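You operate a simulated robot arm through the tools that you are given. There is no shell and no other tool. Be economical: measure what you need, move in short steps, check, and stop when the job is done.

You run a simulated robot arm. Do the job below in one go: nothing can be reset, and whatever is moved stays where it is left.

TASK
Grease the hub's cup and fit the blue cone into it.
Fine: lift the red lid off the tin, use the dabber, and put dabber and lid back. Set down upright: yellow dabber. A coat counts when it lies all over at full strength: go over it till it gets no stronger.

Only the result counts: the job must be done as asked and must still hold three seconds after the hand-in. Knocking over, shifting, dropping, spilling or breaking anything else fails it. A push-on lid holds only when it is set on centred and level and pressed home; a screw cap is set on level and turned clockwise until tight.

THE ROBOT
A 6-joint arm with a two-finger parallel gripper, fixed in place. Base frame: the origin is at the foot of the arm, x ahead of it, y to its left, z up; the work surface is at about z = 880. Readings come in mm, rad, newtons and seconds.
With the tool pointing down near the work surface it reaches from about 240 to 640 mm from the base axis. Its first joint turns from -1.152 to 1.152 rad. Payload 2.7 kg.
The tool frame sits at the grasp point between the pads (the TCP): z along the fingers, y along the line on which they close. The tips reach 23 mm beyond it. Largest opening 94 mm; finger width 38, thickness 10; the body of the gripper, 54 by 96 mm, starts 39 mm behind the TCP.
Orientation is that of the tool frame in the base frame, as [roll, pitch, yaw] about the fixed x, y, z axes, in that order (R = Rz(yaw) Ry(pitch) Rx(roll)). With the fingers straight down and closing along the base's y, the tool's x points along the base's -x, its y along +y and its z along -z.

THE INTERFACE
- The arm moves only by the tool drive_tool. Its arguments are lists of equal length, an entry for each row: "offset": the shift along the tool's x, y, z in mm, a list of three; "rot": the turn, a rotation vector about the tool's x, y, z in rad, a list of three; "grip": the closure in counts, from 0 (fully open) to 255 (shut). In form: {"offset": [[dx, dy, dz], ...], "rot": [[ax, ay, az], ...], "grip": [grip, ...]}. A call has 1 to 8 rows; each row is the pose to reach, as a shift and turn from the pose commanded when the call began, along the tool's axes at that moment. Each row takes 0.2 s and may step no farther than 50 mm and 0.15 rad from the row before; otherwise, or with a gripper value out of range, the whole call is refused. Where a pose cannot be reached the arm comes as near as it can. A force on the tool above 70 N (or 10 N above the force at the start of the call, whichever is more), or a blocked arm, ends the call early, and 0.2 s more pass. Each finger travels about 45 mm/s and halts on what it meets, pressing with about 28 N; the grip force reading is that of the motor and also rises with nothing between the fingers. The clock runs only during rows and for 0.2 s after the last one: add rows that repeat a pose to give the fingers time. The reply holds the time, the measured pose of the TCP, the force on the tool along the base axes, the opening and the grip force, in the units named above and with some noise, with the torque about the TCP (base axes, N m) and any sound that the robot's microphone picked up.
- Cameras (640 x 400 px; columns grow to the right, rows downward): "scene" is fixed at [61.6, -416.6, 1423.5]; the picture's right is [0.89, -0.45, 0.00], its down [-0.18, -0.36, -0.91] and it looks along [0.41, 0.82, -0.41] (base axes); focal length 325 px, centre (320, 200). "wrist" rides on the gripper at [86, 16, -74] in the tool frame; the picture's right is [-0.18, 0.98, 0.00], its down [-0.58, -0.11, -0.81] and it looks along [-0.79, -0.15, 0.59] (tool axes); focal length 243 px, centre (320, 200). There is no depth. A picture from a camera that has moved, and an enlarged one, comes with that camera's place and axes in the base frame and with its lens.
- grab_frame(camera): a new picture of that camera. No time passes.
- enlarge(camera, box): a new picture of the part [left, top, right, bottom] of that camera's present view, enlarged. No time passes.
- sign_off(): hands the job in; it is judged then, once.

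Work in short steps. Places have to be worked out from the pictures, the camera data and where the tool is seen: move nearer, look again, correct. Check each grasp and each placing, and mend what went wrong. You have 120 turns and 84 pictures in all, those below and enlarged ones among them. Open the gripper and draw the arm clear of the work before you hand the job in, unless the task says otherwise; then end with one line.

The tools are called after "Request:" by a JSON object that holds its "fn" and its "kwargs". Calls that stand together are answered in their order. drive_tool: Moves the arm, as the interface text tells. Its arguments: {"type":"object","properties":{"offset":{"type":"array","items":{"type":"array","items":{"type":"number"}}},"rot":{"type":"array","items":{"type":"array","items":{"type":"number"}}},"grip":{"type":"array","items":{"type":"number"}}},"required":["offset","rot","grip"]} The other tools are called the same way: grab_frame (camera) takes a picture; enlarge (camera, box) takes an enlarged picture of a part of a camera's view; sign_off () hands the job in.

At the start:

```text
t: 0.0
position: [330.4, 174.9, 1255.3]
orientation: [-3.141, 0.001, -3.139]
wrist_force: [0.4, -0.1, -0.2]
moment: [0.02, 0.0, 0.0]
finger_gap: 94.2
gripper_force: 0.1
```

scene: 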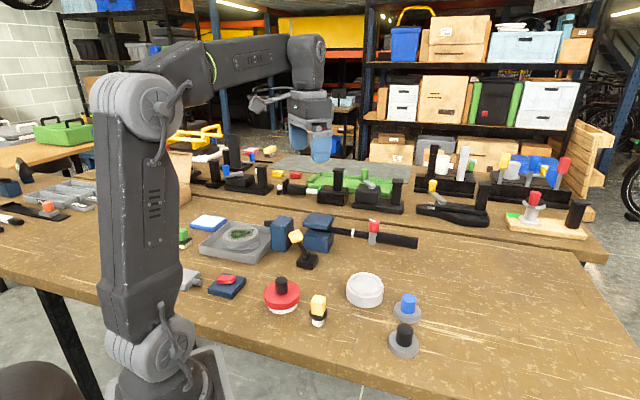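
wrist: 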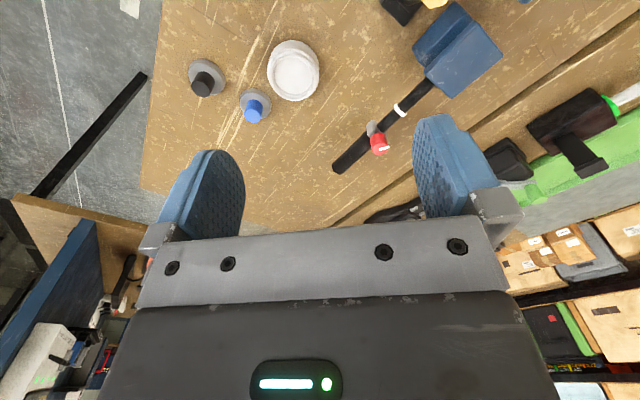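

The scene shows a red-lidded tin, a yellow item on the table, a white hub, and blue and black cones. I'll enlarge to identify them.

Request:
{"fn": "enlarge", "kwargs": {"camera": "scene", "box": [240, 240, 440, 365]}}

Request:
{"fn": "enlarge", "kwargs": {"camera": "scene", "box": [170, 200, 350, 312]}}

Request:
{"fn": "enlarge", "kwargs": {"camera": "wrist", "box": [160, 20, 360, 145]}}

```text
3.20 times, centred on (340, 302) of scene
camera zoom: at [61.6, -416.6, 1423.5], right [0.89, -0.45, 0.0], down [-0.18, -0.36, -0.91], along [0.41, 0.82, -0.41], focal length 1041 px, centre (256, -128)
```

zoom: 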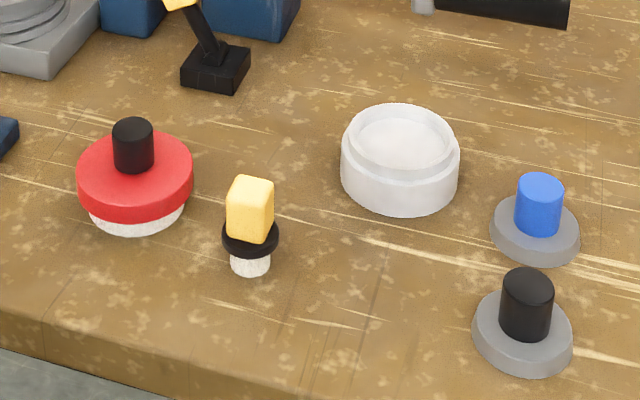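

```text
3.56 times, centred on (260, 256) of scene
camera zoom: at [61.6, -416.6, 1423.5], right [0.89, -0.45, 0.0], down [-0.18, -0.36, -0.91], along [0.41, 0.82, -0.41], focal length 1156 px, centre (533, 1)
```

zoom: 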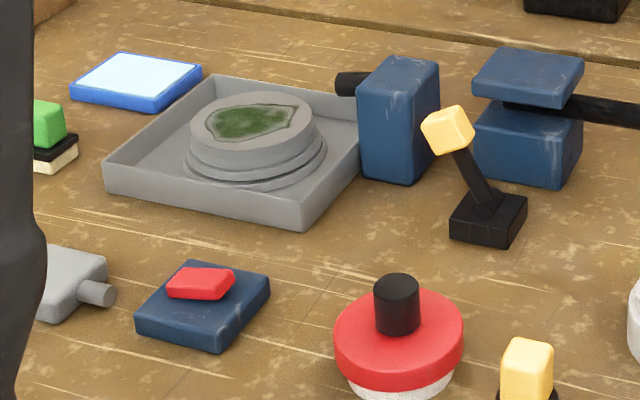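

```text
3.20 times, centred on (260, 82) of wrist
camera zoom: at [244.8, 191.3, 1329.9], right [0.18, 0.98, 0.0], down [0.58, -0.11, 0.81], along [0.79, -0.15, -0.59], focal length 776 px, centre (512, 576)
```

zoom: 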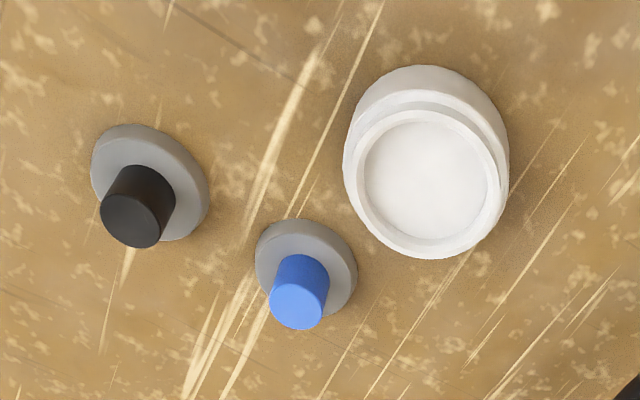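

Working from the scene view: tin near (255,170), dabber (305,79), hub (442,100), blue cone (496,8). I'll lower the tool behind the tin to get a wrist look.

Request:
{"fn": "drive_tool", "kwargs": {"offset": [[17, -6, 41], [34, -12, 82], [51, -18, 123], [68, -25, 165]], "rot": [[0, 0, 0], [0, 0, 0], [0, 0, 0], [0, 0, 0]], "grip": [0, 0, 0, 0]}}

Request:
{"fn": "grab_frame", "kwargs": {"camera": "wrist"}}

Request:
{"fn": "grab_frame", "kwargs": {"camera": "scene"}}

```text
t: 1.0
position: [262.9, 147.7, 1092.3]
orientation: [3.142, 0.001, -3.139]
wrist_force: [-0.4, -0.5, 0.5]
moment: [-0.03, 0.02, 0.01]
finger_gap: 94.0
gripper_force: 0.1
```

```text
78 pictures are left
camera wrist: at [176.3, 163.2, 1164.8], right [0.18, 0.98, 0.0], down [0.58, -0.11, 0.81], along [0.79, -0.15, -0.59], focal length 243 px, centre (320, 200)
```

wrist: 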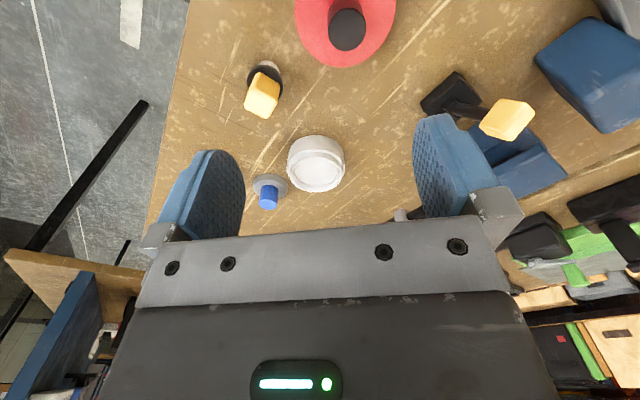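

```text
77 pictures are left
```

scene: 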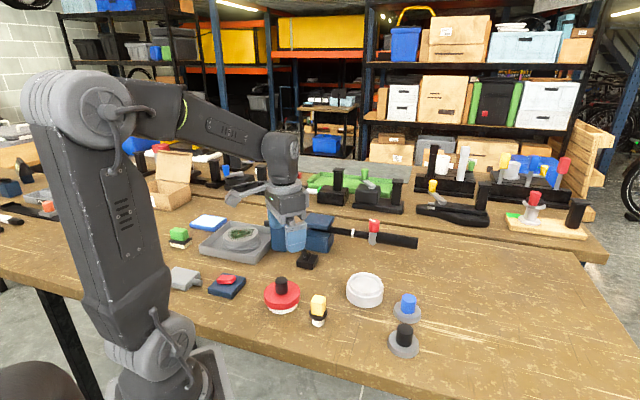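

Tin knob at about (253,170), dabber at about (304,79), which agrees with the scene estimate. I'll enlarge to get the dabber's orientation and the detail of the hub.

Request:
{"fn": "enlarge", "kwargs": {"camera": "wrist", "box": [220, 45, 310, 130]}}

Request:
{"fn": "enlarge", "kwargs": {"camera": "wrist", "box": [240, 120, 360, 220]}}

```text
4.71 times, centred on (265, 88) of wrist
camera zoom: at [176.3, 163.2, 1164.8], right [0.18, 0.98, 0.0], down [0.58, -0.11, 0.81], along [0.79, -0.15, -0.59], focal length 1142 px, centre (579, 729)
```

zoom: 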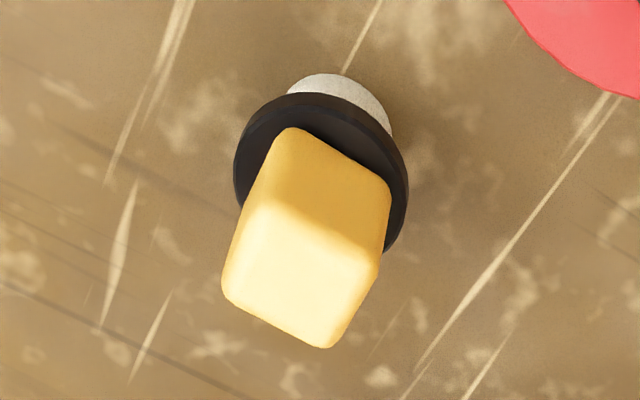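

```text
4.00 times, centred on (300, 170) of wrist
camera zoom: at [176.3, 163.2, 1164.8], right [0.18, 0.98, 0.0], down [0.58, -0.11, 0.81], along [0.79, -0.15, -0.59], focal length 970 px, centre (400, 320)
```

zoom: 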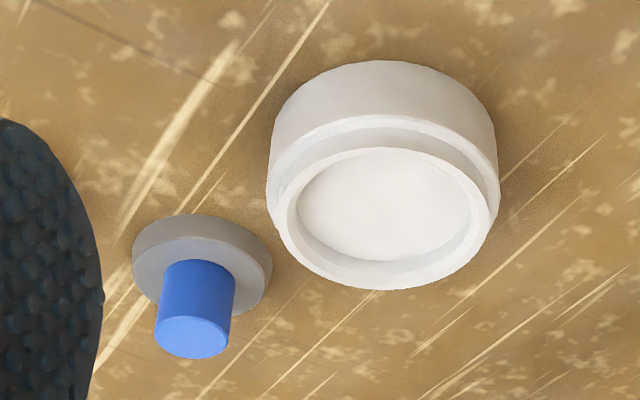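

Hub cup ID is about 70 mm and the cone disc about 63 mm. The dabber's block is about 25 mm square, turned about 42°, centred near (301,80). Next I'll move over the lid knob and stop above it.

Request:
{"fn": "drive_tool", "kwargs": {"offset": [[5, 11, 36], [10, 22, 72], [10, 22, 107]], "rot": [[0, 0, 0], [0, 0, 0], [0, 0, 0]], "grip": [0, 60, 100]}}

Request:
{"fn": "enlarge", "kwargs": {"camera": "scene", "box": [230, 235, 340, 330]}}

Request:
{"fn": "grab_frame", "kwargs": {"camera": "wrist"}}

```text
t: 1.8
position: [253.1, 168.8, 984.7]
orientation: [3.141, 0.001, -3.14]
wrist_force: [-1.3, 0.0, -0.1]
moment: [0.02, 0.01, -0.02]
finger_gap: 57.0
gripper_force: 0.1
```

```text
4.21 times, centred on (285, 282) of scene
camera zoom: at [61.6, -416.6, 1423.5], right [0.89, -0.45, 0.0], down [-0.18, -0.36, -0.91], along [0.41, 0.82, -0.41], focal length 1369 px, centre (467, -147)
```

zoom: 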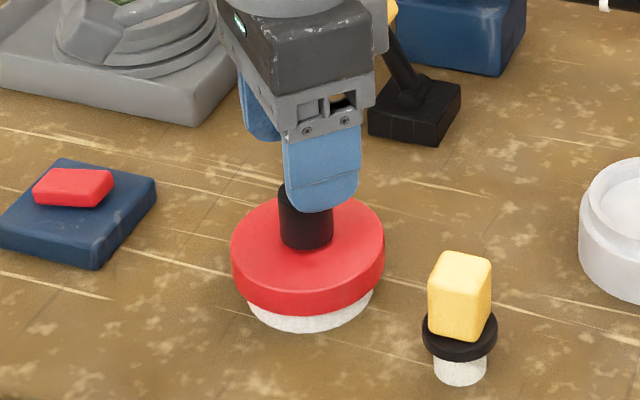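

```text
73 pictures are left
camera wrist: at [166.0, 186.6, 1059.0], right [0.18, 0.98, 0.0], down [0.58, -0.11, 0.81], along [0.79, -0.15, -0.59], focal length 243 px, centre (320, 200)
```

wrist: 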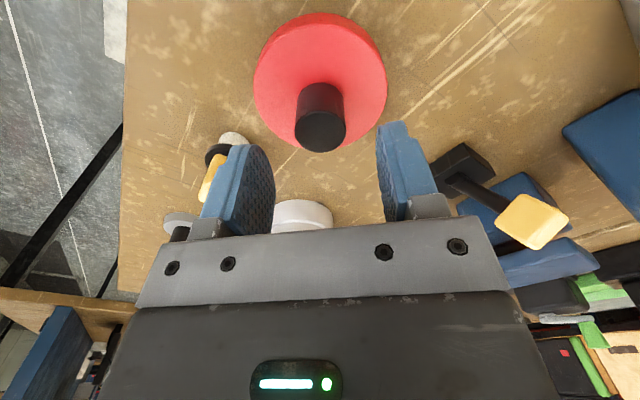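

The knob sits between the fingers, at about (251,170.5). I'll go down to z≈942 and close on it.

Request:
{"fn": "drive_tool", "kwargs": {"offset": [[2, 2, 20], [2, 2, 42], [2, 2, 42], [2, 2, 42], [2, 2, 42], [2, 2, 42]], "rot": [[0, 0, 0], [0, 0, 0], [0, 0, 0], [0, 0, 0], [0, 0, 0], [0, 0, 0]], "grip": [100, 100, 255, 255, 255, 255]}}

Request:
{"fn": "enlarge", "kwargs": {"camera": "scene", "box": [230, 235, 340, 330]}}

```text
t: 3.2
position: [251.8, 171.1, 941.6]
orientation: [3.141, 0.0, -3.14]
wrist_force: [-0.6, -2.0, -0.5]
moment: [-0.09, 0.0, -0.06]
finger_gap: 28.6
gripper_force: 27.8
```

```text
4.21 times, centred on (285, 282) of scene
camera zoom: at [61.6, -416.6, 1423.5], right [0.89, -0.45, 0.0], down [-0.18, -0.36, -0.91], along [0.41, 0.82, -0.41], focal length 1369 px, centre (467, -147)
```

zoom: 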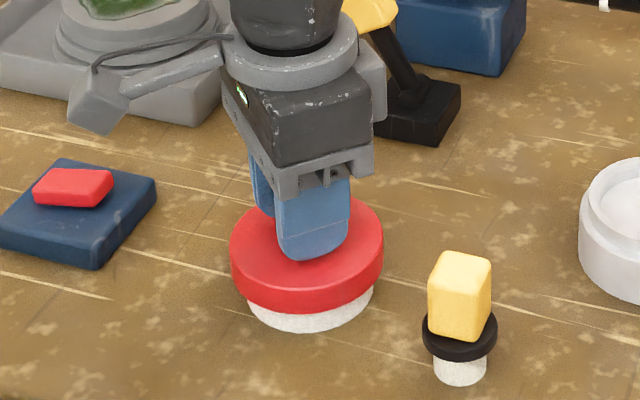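

The grip holds on a knob about 28 mm wide. I'll lift straight up.

Request:
{"fn": "drive_tool", "kwargs": {"offset": [[0, 0, -5], [0, 0, -15], [0, 0, -40], [0, 0, -80]], "rot": [[0, 0, 0], [0, 0, 0], [0, 0, 0], [0, 0, 0]], "grip": [255, 255, 255, 255]}}

Request:
{"fn": "grab_frame", "kwargs": {"camera": "scene"}}

```text
t: 4.2
position: [251.5, 173.0, 1021.2]
orientation: [3.141, 0.001, -3.141]
wrist_force: [0.6, 0.3, -0.8]
moment: [0.03, -0.02, -0.01]
finger_gap: 28.3
gripper_force: 28.0
```

```text
71 pictures are left
```

scene: 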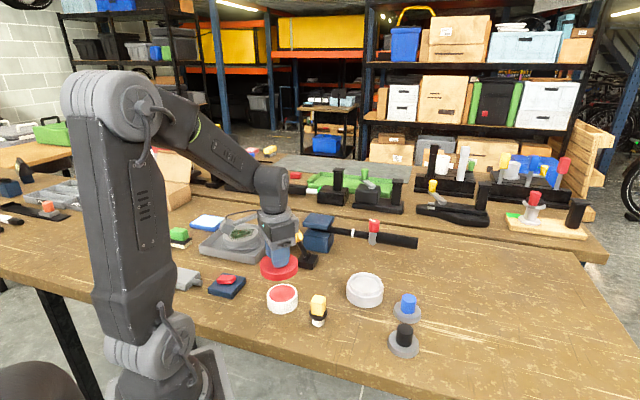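

The lid is off and red grease shows in the tin. I'll carry the lid to the free spot near (365,5).

Request:
{"fn": "drive_tool", "kwargs": {"offset": [[0, 0, -10], [-23, -34, -10], [-46, -68, -10], [-69, -102, -10], [-92, -136, -10], [-114, -167, -10]], "rot": [[0, 0, 0], [0, 0, 0], [0, 0, 0], [0, 0, 0], [0, 0, 0], [0, 0, 0]], "grip": [255, 255, 255, 255, 255, 255]}}

Request:
{"fn": "drive_tool", "kwargs": {"offset": [[0, 0, 40], [0, 0, 75], [0, 0, 85], [0, 0, 90]], "rot": [[0, 0, 0], [0, 0, 0], [0, 0, 0], [0, 0, 0]], "grip": [255, 255, 255, 255]}}

Request:
{"fn": "enlarge", "kwargs": {"camera": "scene", "box": [240, 240, 440, 365]}}

```text
t: 5.6
position: [366.4, 5.4, 1031.4]
orientation: [3.141, 0.0, -3.139]
wrist_force: [0.3, -0.3, -0.9]
moment: [-0.01, 0.03, -0.02]
finger_gap: 28.4
gripper_force: 27.9
```

```text
t: 6.6
position: [365.8, 5.4, 940.6]
orientation: [-3.14, 0.0, -3.139]
wrist_force: [-0.4, 0.0, -0.8]
moment: [0.01, 0.0, 0.01]
finger_gap: 28.4
gripper_force: 27.8
```

```text
3.20 times, centred on (340, 302) of scene
camera zoom: at [61.6, -416.6, 1423.5], right [0.89, -0.45, 0.0], down [-0.18, -0.36, -0.91], along [0.41, 0.82, -0.41], focal length 1041 px, centre (256, -128)
```

zoom: 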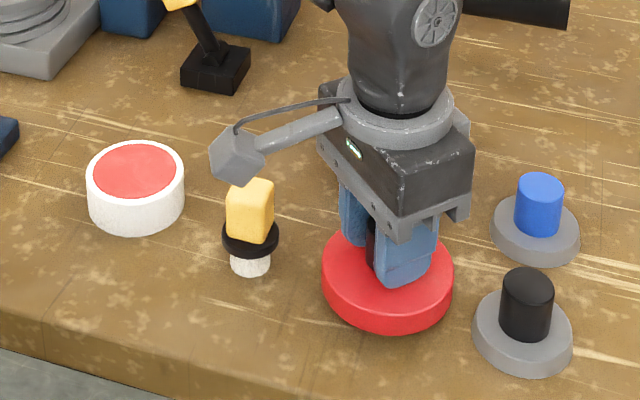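

Still clear of the table. I'll lower in small steps until contact.

Request:
{"fn": "drive_tool", "kwargs": {"offset": [[0, 0, 3], [0, 0, 5], [0, 0, 7]], "rot": [[0, 0, 0], [0, 0, 0], [0, 0, 0]], "grip": [255, 255, 255]}}

```text
t: 7.4
position: [365.5, 6.5, 935.1]
orientation: [-3.141, 0.001, -3.138]
wrist_force: [0.1, 0.1, -0.1]
moment: [-0.01, -0.02, 0.02]
finger_gap: 28.4
gripper_force: 27.9
```

No contact yet, so I'll keep lowering.

Request:
{"fn": "drive_tool", "kwargs": {"offset": [[0, 0, 2], [0, 0, 3], [0, 0, 4]], "rot": [[0, 0, 0], [0, 0, 0], [0, 0, 0]], "grip": [255, 255, 255]}}

Request:
{"fn": "enlarge", "kwargs": {"camera": "scene", "box": [310, 270, 410, 360]}}

```text
t: 8.2
position: [365.5, 8.2, 930.9]
orientation: [3.141, -0.001, -3.139]
wrist_force: [-0.1, -0.3, 0.0]
moment: [0.02, 0.0, -0.01]
finger_gap: 28.1
gripper_force: 28.0
```

```text
4.44 times, centred on (360, 315) of scene
camera zoom: at [61.6, -416.6, 1423.5], right [0.89, -0.45, 0.0], down [-0.18, -0.36, -0.91], along [0.41, 0.82, -0.41], focal length 1446 px, centre (142, -311)
```

zoom: 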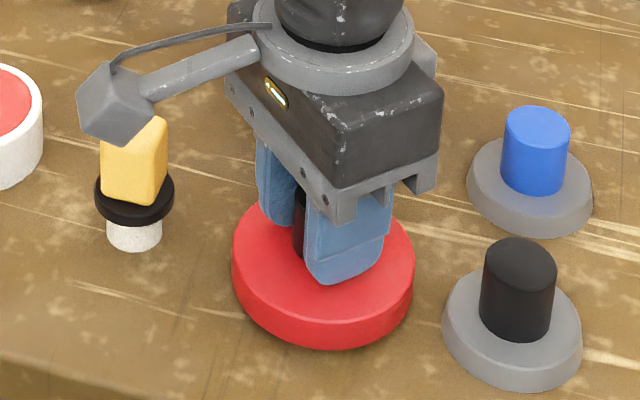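

Still no contact force; lowering further.

Request:
{"fn": "drive_tool", "kwargs": {"offset": [[0, 0, 2], [0, 0, 4], [0, 0, 6]], "rot": [[0, 0, 0], [0, 0, 0], [0, 0, 0]], "grip": [255, 255, 255]}}

```text
t: 9.0
position: [364.3, 6.8, 924.5]
orientation: [3.141, 0.0, -3.141]
wrist_force: [-0.9, 0.1, -0.7]
moment: [0.02, 0.01, 0.0]
finger_gap: 27.9
gripper_force: 27.5
```

Still nothing. Continuing down.

Request:
{"fn": "drive_tool", "kwargs": {"offset": [[0, 0, 2], [0, 0, 4], [0, 0, 6]], "rot": [[0, 0, 0], [0, 0, 0], [0, 0, 0]], "grip": [255, 255, 255]}}

Request:
{"fn": "enlarge", "kwargs": {"camera": "scene", "box": [310, 270, 410, 360]}}

```text
t: 9.8
position: [366.3, 5.4, 920.9]
orientation: [3.141, 0.006, -3.139]
wrist_force: [-0.7, -6.3, 25.7]
moment: [0.21, -0.05, -0.14]
finger_gap: 28.2
gripper_force: 28.3
```

```text
4.44 times, centred on (360, 315) of scene
camera zoom: at [61.3, -416.8, 1423.4], right [0.89, -0.45, 0.0], down [-0.18, -0.36, -0.91], along [0.41, 0.82, -0.41], focal length 1446 px, centre (142, -311)
```

zoom: 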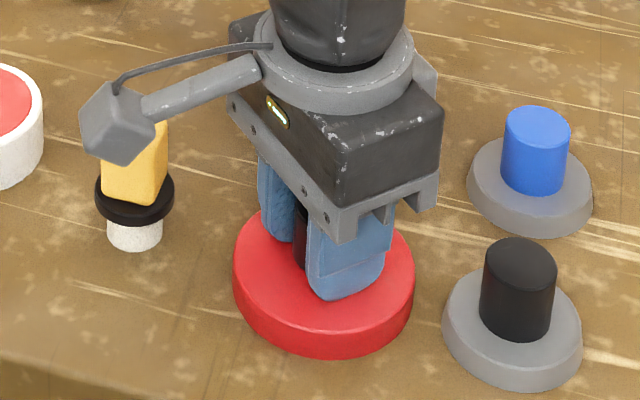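

Contact at TCP z≈921, so the lid is on the table. I'll release it and rise.

Request:
{"fn": "drive_tool", "kwargs": {"offset": [[0, 0, -2], [0, 0, -2], [0, 0, -2], [0, 0, -20], [0, 0, -60], [0, 0, -100]], "rot": [[0, 0, 0], [0, 0, 0], [0, 0, 0], [0, 0, 0], [0, 0, 0], [0, 0, 0]], "grip": [255, 110, 110, 110, 110, 110]}}

Request:
{"fn": "enlarge", "kwargs": {"camera": "scene", "box": [240, 240, 440, 365]}}

```text
t: 11.2
position: [365.5, 5.8, 1018.1]
orientation: [-3.141, 0.002, -3.139]
wrist_force: [-1.1, 0.3, -0.4]
moment: [-0.03, 0.0, 0.01]
finger_gap: 53.6
gripper_force: 0.0
```

```text
3.20 times, centred on (340, 302) of scene
camera zoom: at [61.6, -416.6, 1423.5], right [0.89, -0.45, 0.0], down [-0.18, -0.36, -0.91], along [0.41, 0.82, -0.41], focal length 1041 px, centre (256, -128)
```

zoom: 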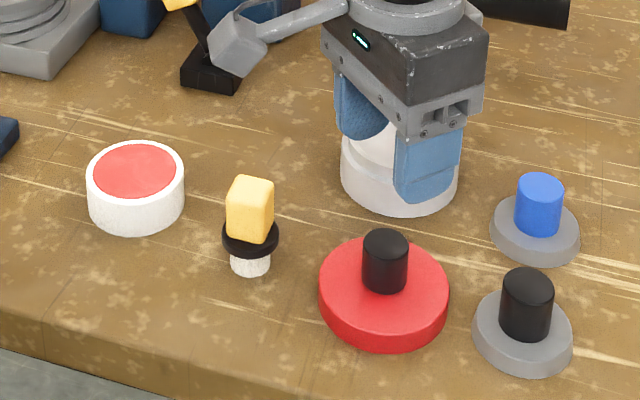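

The lid sits flat. I'll move over the dabber at (301,80) and turn 42° to square up with its block.

Request:
{"fn": "drive_tool", "kwargs": {"offset": [[13, 15, 0], [26, 30, 0], [39, 45, 0], [52, 60, 0], [64.5, 74, 0], [64.5, 74, 0]], "rot": [[0, 0, -0.148], [0, 0, -0.296], [0, 0, -0.444], [0, 0, -0.592], [0, 0, -0.738], [0, 0, -0.738]], "grip": [110, 110, 110, 110, 110, 110]}}

Request:
{"fn": "grab_frame", "kwargs": {"camera": "wrist"}}

```text
t: 12.6
position: [300.7, 80.1, 1017.7]
orientation: [-3.141, -0.001, -2.402]
wrist_force: [0.6, -0.1, -0.1]
moment: [0.01, -0.01, 0.02]
finger_gap: 53.9
gripper_force: 0.0
```

```text
66 pictures are left
camera wrist: at [225.8, 33.5, 1092.3], right [-0.53, 0.85, 0.0], down [0.5, 0.31, 0.81], along [0.68, 0.43, -0.59], focal length 243 px, centre (320, 200)
```

wrist: 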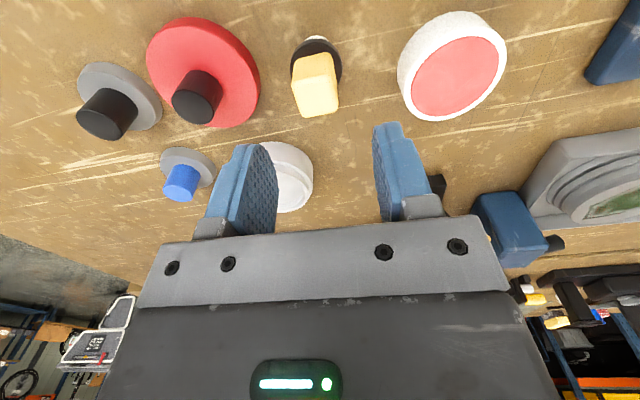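

The dabber is between the fingers. I'll enlarge to check squareness and offset.

Request:
{"fn": "enlarge", "kwargs": {"camera": "wrist", "box": [270, 25, 370, 125]}}

```text
4.00 times, centred on (320, 75) of wrist
camera zoom: at [225.8, 33.5, 1092.3], right [-0.53, 0.85, 0.0], down [0.5, 0.31, 0.81], along [0.68, 0.43, -0.59], focal length 970 px, centre (320, 700)
```

zoom: 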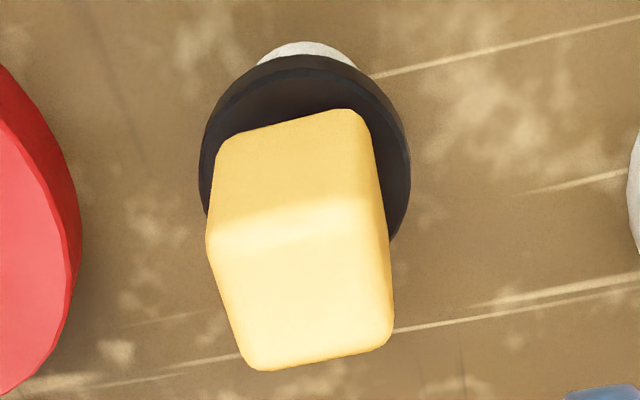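

The block is aligned and about 26 mm wide, with an offset of about -2.4 mm in tool y. I'll go down to z≈936 and grip.

Request:
{"fn": "drive_tool", "kwargs": {"offset": [[0, -2.4, 30], [0, -2.4, 60], [0, -2.4, 81], [0, -2.4, 81], [0, -2.4, 81], [0, -2.4, 81]], "rot": [[0, 0, 0], [0, 0, 0], [0, 0, 0], [0, 0, 0], [0, 0, 0], [0, 0, 0]], "grip": [110, 110, 110, 255, 255, 255]}}

Request:
{"fn": "enlarge", "kwargs": {"camera": "scene", "box": [260, 250, 380, 345]}}

```text
t: 14.0
position: [302.2, 76.4, 939.1]
orientation: [3.14, 0.001, -2.404]
wrist_force: [-0.1, -0.1, -0.4]
moment: [0.0, 0.0, -0.02]
finger_gap: 27.7
gripper_force: 28.3
```

```text
4.21 times, centred on (320, 298) of scene
camera zoom: at [61.7, -416.6, 1423.5], right [0.89, -0.45, 0.0], down [-0.18, -0.36, -0.91], along [0.41, 0.82, -0.41], focal length 1369 px, centre (320, -210)
```

zoom: 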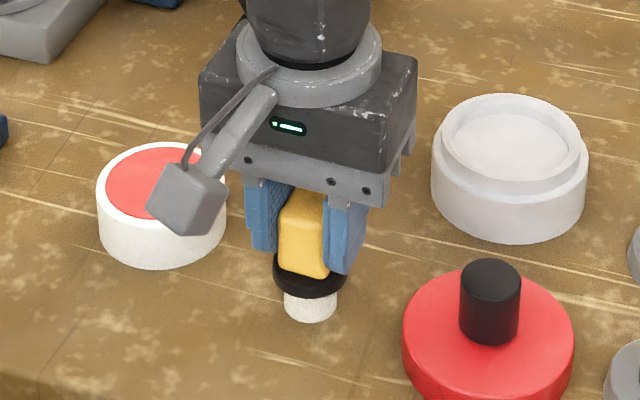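

Dabber gripped, with its set-down pose near (302,77,937). I'll lift it and move over the tin at (251.5,171.5).

Request:
{"fn": "drive_tool", "kwargs": {"offset": [[0, 0, -20], [0, 0, -65], [-9, 34, -65], [-18, 69, -65], [-26.3, 103.2, -65], [-26.3, 103.2, -65]], "rot": [[0, 0, 0], [0, 0, 0], [0, 0, 0], [0, 0, 0], [0, 0, 0], [0, 0, 0]], "grip": [255, 255, 255, 255, 255, 255]}}

Request:
{"fn": "enlarge", "kwargs": {"camera": "scene", "box": [220, 230, 340, 325]}}

Request:
{"fn": "grab_frame", "kwargs": {"camera": "wrist"}}

```text
t: 15.4
position: [252.5, 173.2, 1002.9]
orientation: [3.141, 0.001, -2.403]
wrist_force: [0.1, -0.3, -0.5]
moment: [-0.03, 0.03, 0.01]
finger_gap: 27.8
gripper_force: 28.2
```

```text
4.21 times, centred on (280, 278) of scene
camera zoom: at [61.6, -416.6, 1423.5], right [0.89, -0.45, 0.0], down [-0.18, -0.36, -0.91], along [0.41, 0.82, -0.41], focal length 1369 px, centre (488, -126)
```

zoom: 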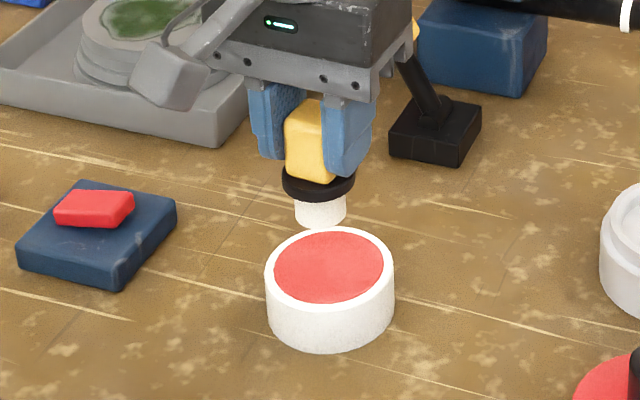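

```text
62 pictures are left
camera wrist: at [176.9, 127.4, 1077.6], right [-0.53, 0.85, 0.0], down [0.5, 0.31, 0.81], along [0.69, 0.42, -0.59], focal length 243 px, centre (320, 200)
```

wrist: 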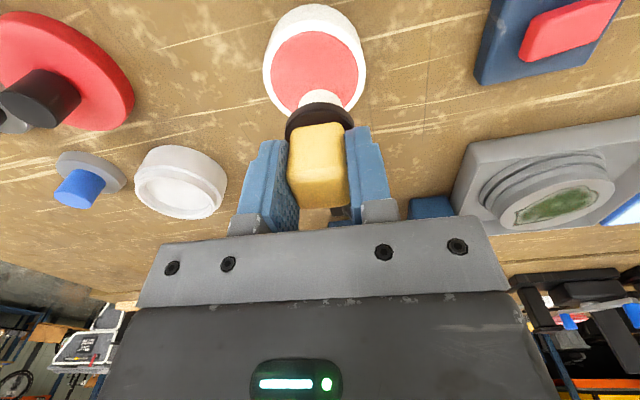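

The tin centre is offset by about (4,-3) in tool axes. I'll correct for that and lower toward the grease.

Request:
{"fn": "drive_tool", "kwargs": {"offset": [[4, -3, 10], [4, -3, 25], [4, -3, 33], [4, -3, 37]], "rot": [[0, 0, 0], [0, 0, 0], [0, 0, 0], [0, 0, 0]], "grip": [255, 255, 255, 255]}}

Request:
{"fn": "enlarge", "kwargs": {"camera": "scene", "box": [220, 230, 340, 325]}}

```text
t: 16.4
position: [252.9, 168.1, 967.7]
orientation: [3.141, 0.005, -2.401]
wrist_force: [-3.7, -0.4, 26.4]
moment: [-0.06, 0.14, -0.01]
finger_gap: 27.5
gripper_force: 28.4
```

```text
4.21 times, centred on (280, 278) of scene
camera zoom: at [61.3, -416.7, 1423.4], right [0.89, -0.45, 0.0], down [-0.18, -0.36, -0.91], along [0.41, 0.82, -0.41], focal length 1369 px, centre (488, -126)
```

zoom: 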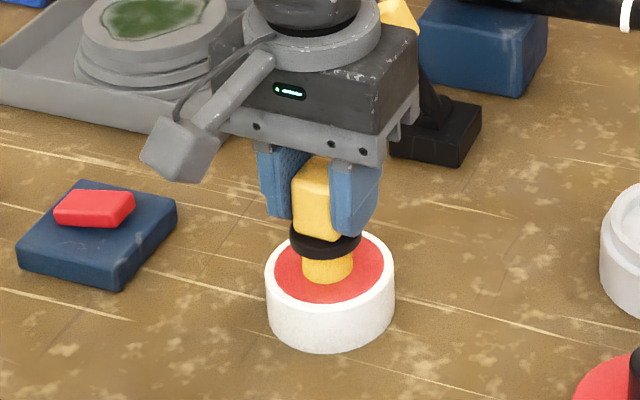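

The pad has picked up grease (it turned yellow-orange) at contact z≈968. I'll lift and carry it over the hub.

Request:
{"fn": "drive_tool", "kwargs": {"offset": [[0, 0, -15], [0, 0, -42], [-20, -36, -42], [-41, -72, -42], [-61, -108, -42], [-81, -144, -42], [-101, -180, -42], [-101, -180, -42]], "rot": [[0, 0, 0], [0, 0, 0], [0, 0, 0], [0, 0, 0], [0, 0, 0], [0, 0, 0], [0, 0, 0], [0, 0, 0]], "grip": [255, 255, 255, 255, 255, 255, 255, 255]}}

Request:
{"fn": "enlarge", "kwargs": {"camera": "scene", "box": [310, 235, 420, 325]}}

Request:
{"fn": "grab_frame", "kwargs": {"camera": "wrist"}}

```text
t: 18.2
position: [449.2, 103.3, 1006.7]
orientation: [-3.14, 0.0, -2.4]
wrist_force: [0.7, -0.4, -1.5]
moment: [-0.01, 0.01, 0.0]
finger_gap: 27.8
gripper_force: 28.4
```

```text
4.44 times, centred on (365, 280) of scene
camera zoom: at [61.7, -416.6, 1423.5], right [0.89, -0.45, 0.0], down [-0.18, -0.36, -0.91], along [0.41, 0.82, -0.41], focal length 1446 px, centre (120, -156)
```

zoom: 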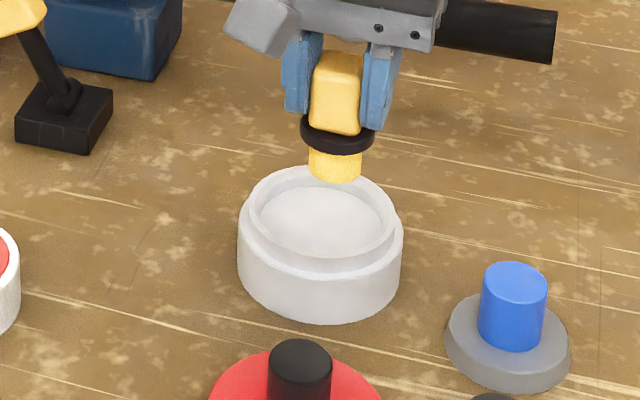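

```text
59 pictures are left
camera wrist: at [374.3, 57.4, 1080.0], right [-0.53, 0.85, 0.0], down [0.5, 0.31, 0.81], along [0.69, 0.42, -0.59], focal length 243 px, centre (320, 200)
```

wrist: 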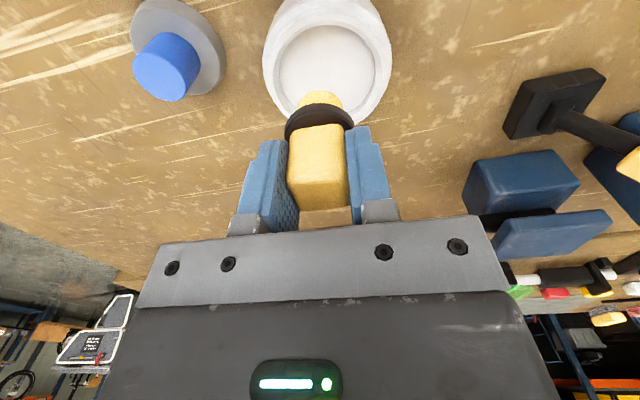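

I'll enlarge to locate the cup centre relative to the tool.

Request:
{"fn": "enlarge", "kwargs": {"camera": "wrist", "box": [250, 0, 410, 130]}}

```text
3.08 times, centred on (330, 65) of wrist
camera zoom: at [374.3, 57.4, 1080.0], right [-0.53, 0.85, 0.0], down [0.5, 0.31, 0.81], along [0.69, 0.42, -0.59], focal length 746 px, centre (289, 615)
```

zoom: 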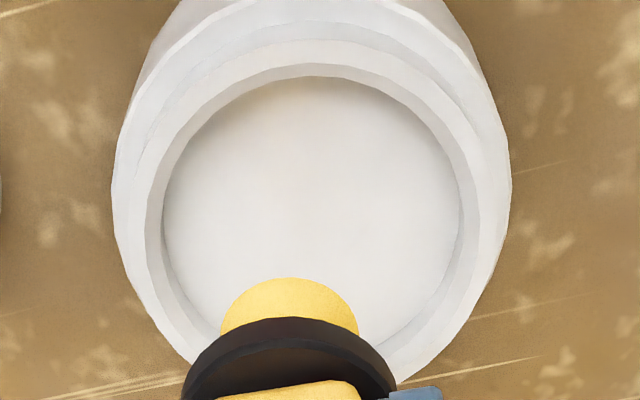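

The cup centre is about (-0.7,+5) in tool axes, i.e. world (446.4,107.5). I'll centre there and lower.

Request:
{"fn": "drive_tool", "kwargs": {"offset": [[-0.7, 5, 0], [-0.7, 5, 25], [-0.7, 5, 32], [-0.7, 5, 35]], "rot": [[0, 0, 0], [0, 0, 0], [0, 0, 0], [0, 0, 0]], "grip": [255, 255, 255, 255]}}

Request:
{"fn": "enlarge", "kwargs": {"camera": "scene", "box": [310, 235, 420, 325]}}

```text
t: 19.2
position: [444.6, 106.4, 974.2]
orientation: [-3.141, 0.001, -2.4]
wrist_force: [0.4, 0.1, -1.2]
moment: [0.03, 0.0, -0.01]
finger_gap: 27.4
gripper_force: 27.6
```

```text
4.44 times, centred on (365, 280) of scene
camera zoom: at [61.7, -416.6, 1423.5], right [0.89, -0.45, 0.0], down [-0.18, -0.36, -0.91], along [0.41, 0.82, -0.41], focal length 1446 px, centre (120, -156)
```

zoom: 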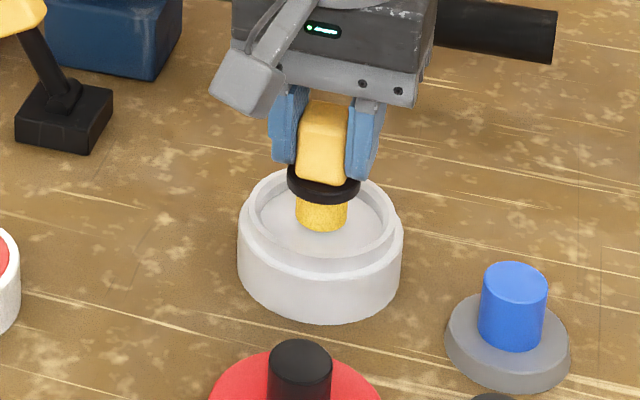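

Close to the floor with no contact. I'll step down gently.

Request:
{"fn": "drive_tool", "kwargs": {"offset": [[0, 0, 1.5], [0, 0, 3], [0, 0, 3]], "rot": [[0, 0, 0], [0, 0, 0], [0, 0, 0]], "grip": [255, 255, 255]}}

```text
t: 20.0
position: [444.5, 106.6, 970.2]
orientation: [-3.141, 0.001, -2.401]
wrist_force: [-1.0, 0.4, -1.7]
moment: [-0.01, 0.0, 0.01]
finger_gap: 27.8
gripper_force: 27.4
```

Request:
{"fn": "drive_tool", "kwargs": {"offset": [[0, 0, 1.5], [0, 0, 3], [0, 0, 3]], "rot": [[0, 0, 0], [0, 0, 0], [0, 0, 0]], "grip": [255, 255, 255]}}

Request:
{"fn": "enlarge", "kwargs": {"camera": "scene", "box": [330, 255, 400, 305]}}

```text
t: 20.8
position: [446.2, 105.8, 968.6]
orientation: [-3.141, 0.003, -2.401]
wrist_force: [-3.9, -1.2, 11.3]
moment: [0.05, 0.12, 0.02]
finger_gap: 27.6
gripper_force: 27.7
```

```text
8.00 times, centred on (365, 280) of scene
camera zoom: at [61.4, -416.7, 1423.5], right [0.89, -0.45, 0.0], down [-0.18, -0.36, -0.91], along [0.41, 0.82, -0.41], focal length 2602 px, centre (-40, -440)
```

zoom: 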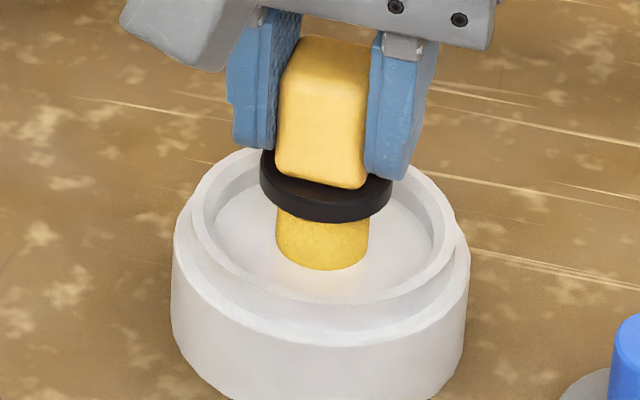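

Light contact (11 N) at z≈968.5. I'll wipe a small ring of about 9 mm radius.

Request:
{"fn": "drive_tool", "kwargs": {"offset": [[9, 0, 0], [6.4, 6.4, 0], [0, 9, 0], [-6.4, 6.4, 0], [-9, 0, 0], [-6.4, -6.4, 0], [0, -9, 0], [6.4, -6.4, 0]], "rot": [[0, 0, 0], [0, 0, 0], [0, 0, 0], [0, 0, 0], [0, 0, 0], [0, 0, 0], [0, 0, 0], [0, 0, 0]], "grip": [255, 255, 255, 255, 255, 255, 255, 255]}}

Request:
{"fn": "enlarge", "kwargs": {"camera": "scene", "box": [330, 255, 400, 305]}}

```text
t: 22.6
position: [446.3, 98.1, 968.1]
orientation: [-3.139, 0.002, -2.402]
wrist_force: [5.4, 2.4, 13.8]
moment: [0.17, -0.43, -0.03]
finger_gap: 27.5
gripper_force: 28.0
```

```text
8.00 times, centred on (365, 280) of scene
camera zoom: at [61.6, -416.6, 1423.5], right [0.89, -0.45, 0.0], down [-0.18, -0.36, -0.91], along [0.41, 0.82, -0.41], focal length 2602 px, centre (-40, -440)
```

zoom: 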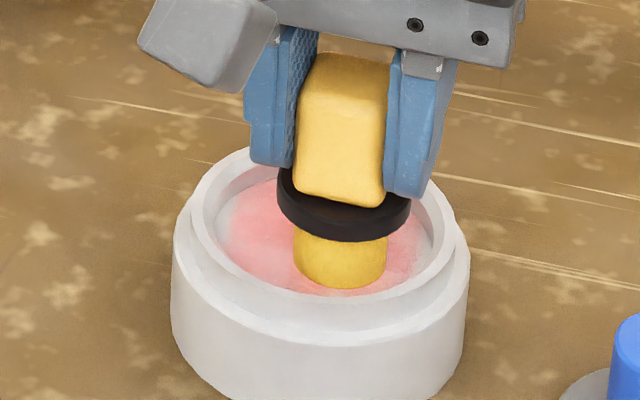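

The floor is taking a pink coat and the hub hasn't moved. Next an outer ring of about 17 mm radius.

Request:
{"fn": "drive_tool", "kwargs": {"offset": [[5.6, -5.6, 0], [10.6, 6.4, 0], [5.6, 18.4, 0], [-6.4, 23.4, 0], [-18.4, 18.4, 0], [-23.4, 6.4, 0], [-18.4, -5.6, 0], [-6.4, -10.6, 0]], "rot": [[0, 0, 0], [0, 0, 0], [0, 0, 0], [0, 0, 0], [0, 0, 0], [0, 0, 0], [0, 0, 0], [0, 0, 0]], "grip": [255, 255, 255, 255, 255, 255, 255, 255]}}

Request:
{"fn": "enlarge", "kwargs": {"camera": "scene", "box": [330, 255, 400, 305]}}

```text
t: 24.4
position: [455.9, 93.7, 968.1]
orientation: [-3.138, 0.004, -2.404]
wrist_force: [3.2, 5.6, 17.4]
moment: [0.32, -0.32, 0.05]
finger_gap: 27.2
gripper_force: 28.3
```

```text
8.00 times, centred on (365, 280) of scene
camera zoom: at [61.5, -416.5, 1423.5], right [0.89, -0.45, 0.0], down [-0.18, -0.36, -0.91], along [0.41, 0.82, -0.41], focal length 2602 px, centre (-40, -440)
```

zoom: 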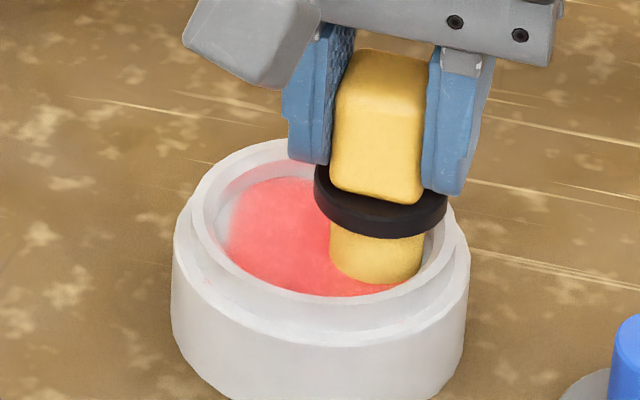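

Coverage is growing, but the left and back edges are still faint. Another ring at about 19 mm.

Request:
{"fn": "drive_tool", "kwargs": {"offset": [[0, -2, 0], [13.4, 3.6, 0], [19, 17, 0], [13.4, 30.4, 0], [0, 37, 0], [-13.4, 30.4, 0], [-19, 17, 0], [-13.4, 3.6, 0]], "rot": [[0, 0, 0], [0, 0, 0], [0, 0, 0], [0, 0, 0], [0, 0, 0], [0, 0, 0], [0, 0, 0], [0, 0, 0]], "grip": [255, 255, 255, 255, 255, 255, 255, 255]}}

Request:
{"fn": "drive_tool", "kwargs": {"offset": [[0, 0, -10], [0, 0, -40]], "rot": [[0, 0, 0], [0, 0, 0]], "grip": [255, 255]}}

Request:
{"fn": "enlarge", "kwargs": {"camera": "scene", "box": [330, 245, 400, 305]}}

Request:
{"fn": "enlarge", "kwargs": {"camera": "wrist", "box": [250, 0, 410, 130]}}

```text
t: 26.2
position: [464.3, 107.5, 967.7]
orientation: [3.141, 0.002, -2.401]
wrist_force: [-0.4, 5.6, 14.8]
moment: [0.37, -0.06, 0.07]
finger_gap: 27.5
gripper_force: 28.1
```

```text
t: 26.8
position: [462.8, 106.2, 1007.6]
orientation: [3.141, -0.003, -2.404]
wrist_force: [-0.5, -0.2, -1.0]
moment: [0.06, 0.01, -0.01]
finger_gap: 27.5
gripper_force: 28.3
```

```text
6.67 times, centred on (365, 275) of scene
camera zoom: at [61.6, -416.6, 1423.5], right [0.89, -0.45, 0.0], down [-0.18, -0.36, -0.91], along [0.41, 0.82, -0.41], focal length 2168 px, centre (20, -300)
```

zoom: 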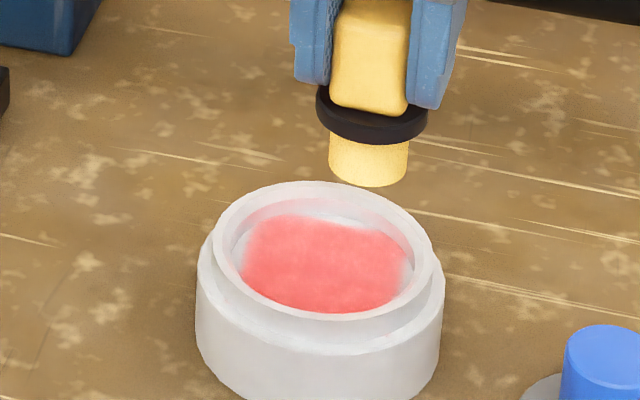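

```text
3.08 times, centred on (330, 65) of wrist
camera zoom: at [387.9, 61.3, 1081.8], right [-0.53, 0.85, 0.0], down [0.5, 0.31, 0.81], along [0.68, 0.42, -0.59], focal length 746 px, centre (289, 615)
```

zoom: 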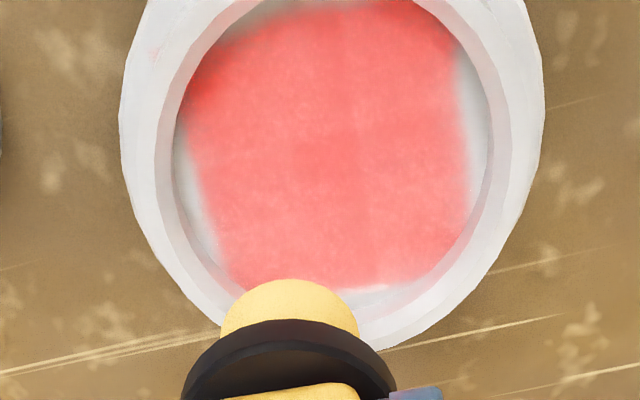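

The coat is good in the middle but the edges are missing and the pad has paled. I'll go back to the tin and re-dip.

Request:
{"fn": "drive_tool", "kwargs": {"offset": [[23, 37, 0], [46, 75, 0], [69, 113, 0], [92, 151, 0], [115, 188.4, 0], [115, 188.4, 25], [115, 188.4, 38], [115, 188.4, 41]], "rot": [[0, 0, 0], [0, 0, 0], [0, 0, 0], [0, 0, 0], [0, 0, 0], [0, 0, 0], [0, 0, 0], [0, 0, 0]], "grip": [255, 255, 255, 255, 255, 255, 255, 255]}}

Request:
{"fn": "enlarge", "kwargs": {"camera": "scene", "box": [220, 230, 340, 325]}}

```text
t: 28.6
position: [251.5, 167.9, 967.2]
orientation: [-3.141, 0.001, -2.402]
wrist_force: [-5.5, -1.7, 16.9]
moment: [-0.05, 0.17, 0.02]
finger_gap: 27.8
gripper_force: 28.1
```

```text
4.21 times, centred on (280, 278) of scene
camera zoom: at [61.3, -416.8, 1423.4], right [0.89, -0.45, 0.0], down [-0.18, -0.36, -0.91], along [0.41, 0.82, -0.41], focal length 1369 px, centre (488, -126)
```

zoom: 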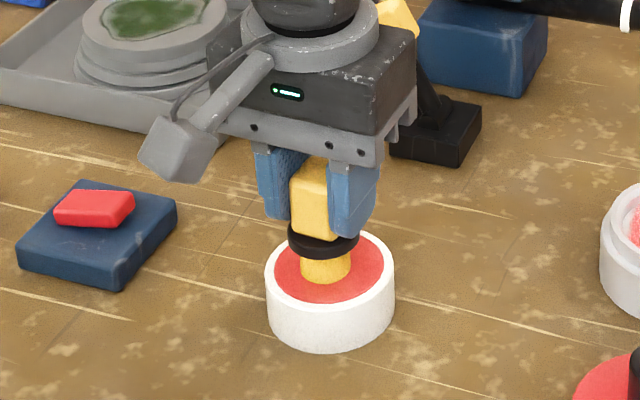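

Reloaded. Back to the cup, touching down at the +y edge of the ring.

Request:
{"fn": "drive_tool", "kwargs": {"offset": [[0, 0, -42], [-25.4, -38.8, -42], [-50.8, -77.5, -42], [-76.2, -116.3, -42], [-101.7, -155.2, -42], [-101.7, -155.2, -15], [-101.7, -155.2, -5], [-101.7, -155.2, -1]], "rot": [[0, 0, 0], [0, 0, 0], [0, 0, 0], [0, 0, 0], [0, 0, 0], [0, 0, 0], [0, 0, 0], [0, 0, 0]], "grip": [255, 255, 255, 255, 255, 255, 255, 255]}}

```text
t: 30.4
position: [432.9, 120.9, 968.7]
orientation: [-3.141, 0.0, -2.402]
wrist_force: [-0.8, -0.2, -1.3]
moment: [0.0, 0.02, 0.0]
finger_gap: 27.6
gripper_force: 28.4
```

Just above contact. I'll press 1.5 mm lower and wipe the first half of the 20 mm ring finely.

Request:
{"fn": "drive_tool", "kwargs": {"offset": [[7.65, -1.5, 1.5], [14.1, -5.9, 1.5], [18.5, -12.35, 1.5], [20, -20, 1.5], [18.5, -27.65, 1.5], [14.1, -34.1, 1.5], [7.65, -38.5, 1.5], [0, -40, 1.5]], "rot": [[0, 0, 0], [0, 0, 0], [0, 0, 0], [0, 0, 0], [0, 0, 0], [0, 0, 0], [0, 0, 0], [0, 0, 0]], "grip": [255, 255, 255, 255, 255, 255, 255, 255]}}

Request:
{"fn": "drive_tool", "kwargs": {"offset": [[-7.65, 1.5, 0], [-14.1, 5.9, 0], [-18.5, 12.35, 0], [-20, 20, 0], [-18.5, 27.65, 0], [-14.1, 34.1, 0], [-7.65, 38.5, 0], [0, 40, 0]], "rot": [[0, 0, 0], [0, 0, 0], [0, 0, 0], [0, 0, 0], [0, 0, 0], [0, 0, 0], [0, 0, 0], [0, 0, 0]], "grip": [255, 255, 255, 255, 255, 255, 255, 255]}}

Request:
{"fn": "enlarge", "kwargs": {"camera": "scene", "box": [330, 245, 400, 305]}}

```text
t: 32.2
position: [459.6, 91.4, 966.5]
orientation: [-3.14, -0.001, -2.403]
wrist_force: [-5.4, -6.3, 24.3]
moment: [-0.18, 0.14, 0.01]
finger_gap: 27.7
gripper_force: 28.1
```

```text
t: 34.0
position: [431.9, 123.9, 965.6]
orientation: [-3.14, 0.003, -2.402]
wrist_force: [12.0, -6.4, 12.8]
moment: [-0.14, -0.63, -0.2]
finger_gap: 27.6
gripper_force: 28.1
```

```text
6.67 times, centred on (365, 275) of scene
camera zoom: at [61.8, -416.8, 1423.4], right [0.89, -0.45, 0.0], down [-0.18, -0.36, -0.91], along [0.41, 0.82, -0.41], focal length 2168 px, centre (20, -300)
```

zoom: 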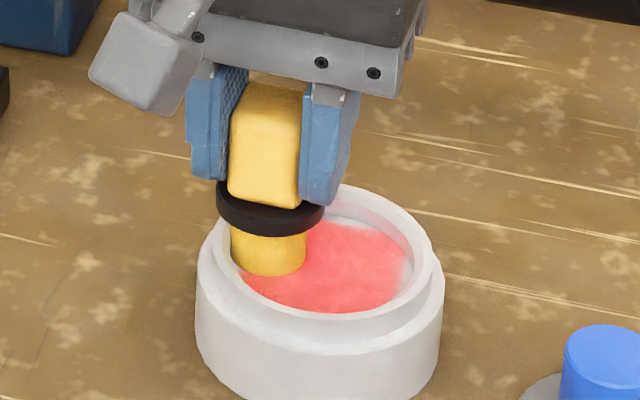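

The pad touched the wall on the +y side, so my centre is biased about 2 mm. I'll lift and look from the wrist to correct it.

Request:
{"fn": "drive_tool", "kwargs": {"offset": [[0, -3, -10], [-10, -20, -40], [-10, -20, -40]], "rot": [[0, 0, 0], [0, 0, 0], [0, 0, 0]], "grip": [255, 255, 255]}}

Request:
{"fn": "enlarge", "kwargs": {"camera": "wrist", "box": [250, 0, 410, 130]}}

Request:
{"fn": "enlarge", "kwargs": {"camera": "scene", "box": [330, 245, 400, 305]}}

```text
t: 34.8
position: [452.5, 114.5, 1005.8]
orientation: [3.14, -0.004, -2.401]
wrist_force: [-0.7, 0.7, -1.1]
moment: [0.01, 0.02, -0.01]
finger_gap: 27.8
gripper_force: 27.9
```

```text
3.08 times, centred on (330, 65) of wrist
camera zoom: at [377.4, 67.6, 1079.7], right [-0.53, 0.85, 0.0], down [0.5, 0.31, 0.81], along [0.68, 0.42, -0.59], focal length 746 px, centre (289, 615)
```

zoom: 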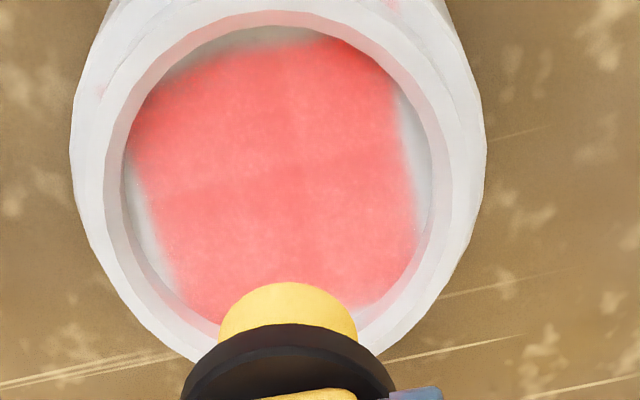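

```text
6.67 times, centred on (365, 275) of scene
camera zoom: at [61.7, -416.6, 1423.5], right [0.89, -0.45, 0.0], down [-0.18, -0.36, -0.91], along [0.41, 0.82, -0.41], focal length 2168 px, centre (20, -300)
```

zoom: 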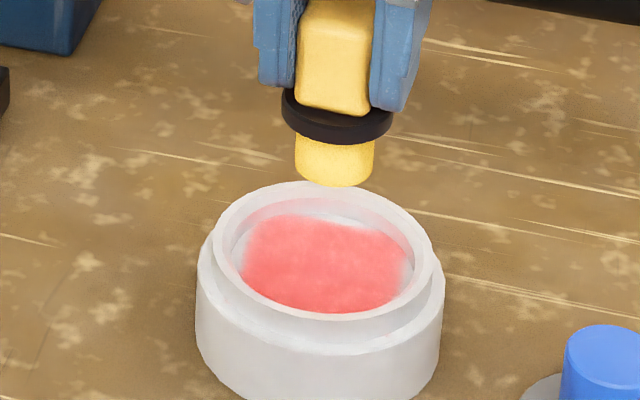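

The pale border forms a square whose faint corners show on the rim, so the coat looks like a square patch clipped by the cup; what matters is its strength. I'll re-dip and go over it all again.

Request:
{"fn": "drive_tool", "kwargs": {"offset": [[22, 35, 0], [44.7, 70, 0], [67, 105, 0], [89.4, 140, 0], [111.7, 175, 0], [111.7, 175, 25], [111.7, 175, 38], [111.7, 175, 41]], "rot": [[0, 0, 0], [0, 0, 0], [0, 0, 0], [0, 0, 0], [0, 0, 0], [0, 0, 0], [0, 0, 0], [0, 0, 0]], "grip": [255, 255, 255, 255, 255, 255, 255, 255]}}

Request:
{"fn": "drive_tool", "kwargs": {"offset": [[0, 0, -42], [-24, -44, -42], [-48, -88, -42], [-72, -132, -42], [-95, -177, -42], [-95, -177, -15], [-95, -177, -5], [-95, -177, 0]], "rot": [[0, 0, 0], [0, 0, 0], [0, 0, 0], [0, 0, 0], [0, 0, 0], [0, 0, 0], [0, 0, 0], [0, 0, 0]], "grip": [255, 255, 255, 255, 255, 255, 255, 255]}}

```text
t: 36.6
position: [251.5, 168.2, 964.7]
orientation: [3.141, 0.002, -2.402]
wrist_force: [-5.4, -2.3, 26.7]
moment: [0.02, 0.06, 0.01]
finger_gap: 28.1
gripper_force: 28.2
```

```text
refused: row 2 steps farther than a row can; nothing moved
```

A step was too long. Repeating with shorter steps.

Request:
{"fn": "drive_tool", "kwargs": {"offset": [[0, 0, -42], [-19, -35, -42], [-38, -71, -42], [-57, -106, -42], [-76, -142, -42], [-95.7, -177, -42], [-95.7, -177, -10], [-95.7, -177, -1]], "rot": [[0, 0, 0], [0, 0, 0], [0, 0, 0], [0, 0, 0], [0, 0, 0], [0, 0, 0], [0, 0, 0], [0, 0, 0]], "grip": [255, 255, 255, 255, 255, 255, 255, 255]}}

```text
t: 38.4
position: [441.1, 101.4, 965.1]
orientation: [3.141, -0.001, -2.4]
wrist_force: [-0.1, -0.7, 1.6]
moment: [0.0, 0.01, 0.05]
finger_gap: 27.4
gripper_force: 27.5
```

Just touching at 965. I'll press 1 mm more and wipe an inner ring, then an outer ring.

Request:
{"fn": "drive_tool", "kwargs": {"offset": [[-2, 5, 1], [-7, 7, 1], [-12, 5, 1], [-14, 0, 1], [-12, -5, 1], [-7, -7, 1], [-2, -5, 1], [3, 0, 1]], "rot": [[0, 0, 0], [0, 0, 0], [0, 0, 0], [0, 0, 0], [0, 0, 0], [0, 0, 0], [0, 0, 0], [0, 0, 0]], "grip": [255, 255, 255, 255, 255, 255, 255, 255]}}

Request:
{"fn": "enlarge", "kwargs": {"camera": "scene", "box": [330, 245, 400, 305]}}

```text
t: 40.2
position: [441.5, 100.9, 965.1]
orientation: [-3.14, 0.0, -2.403]
wrist_force: [6.2, -2.6, 15.2]
moment: [0.1, -0.43, -0.09]
finger_gap: 27.7
gripper_force: 28.3
```

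```text
6.67 times, centred on (365, 275) of scene
camera zoom: at [61.6, -416.7, 1423.5], right [0.89, -0.45, 0.0], down [-0.18, -0.36, -0.91], along [0.41, 0.82, -0.41], focal length 2168 px, centre (20, -300)
```

zoom: 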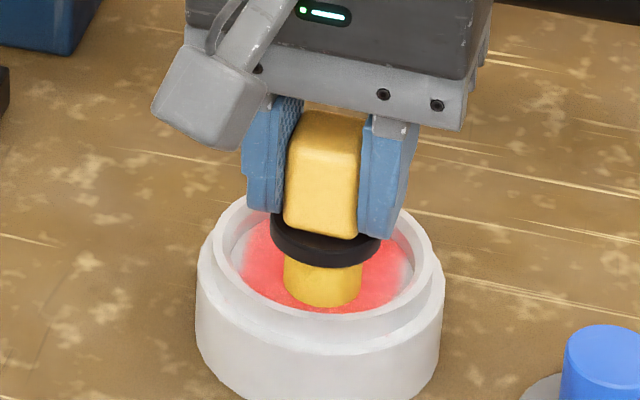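

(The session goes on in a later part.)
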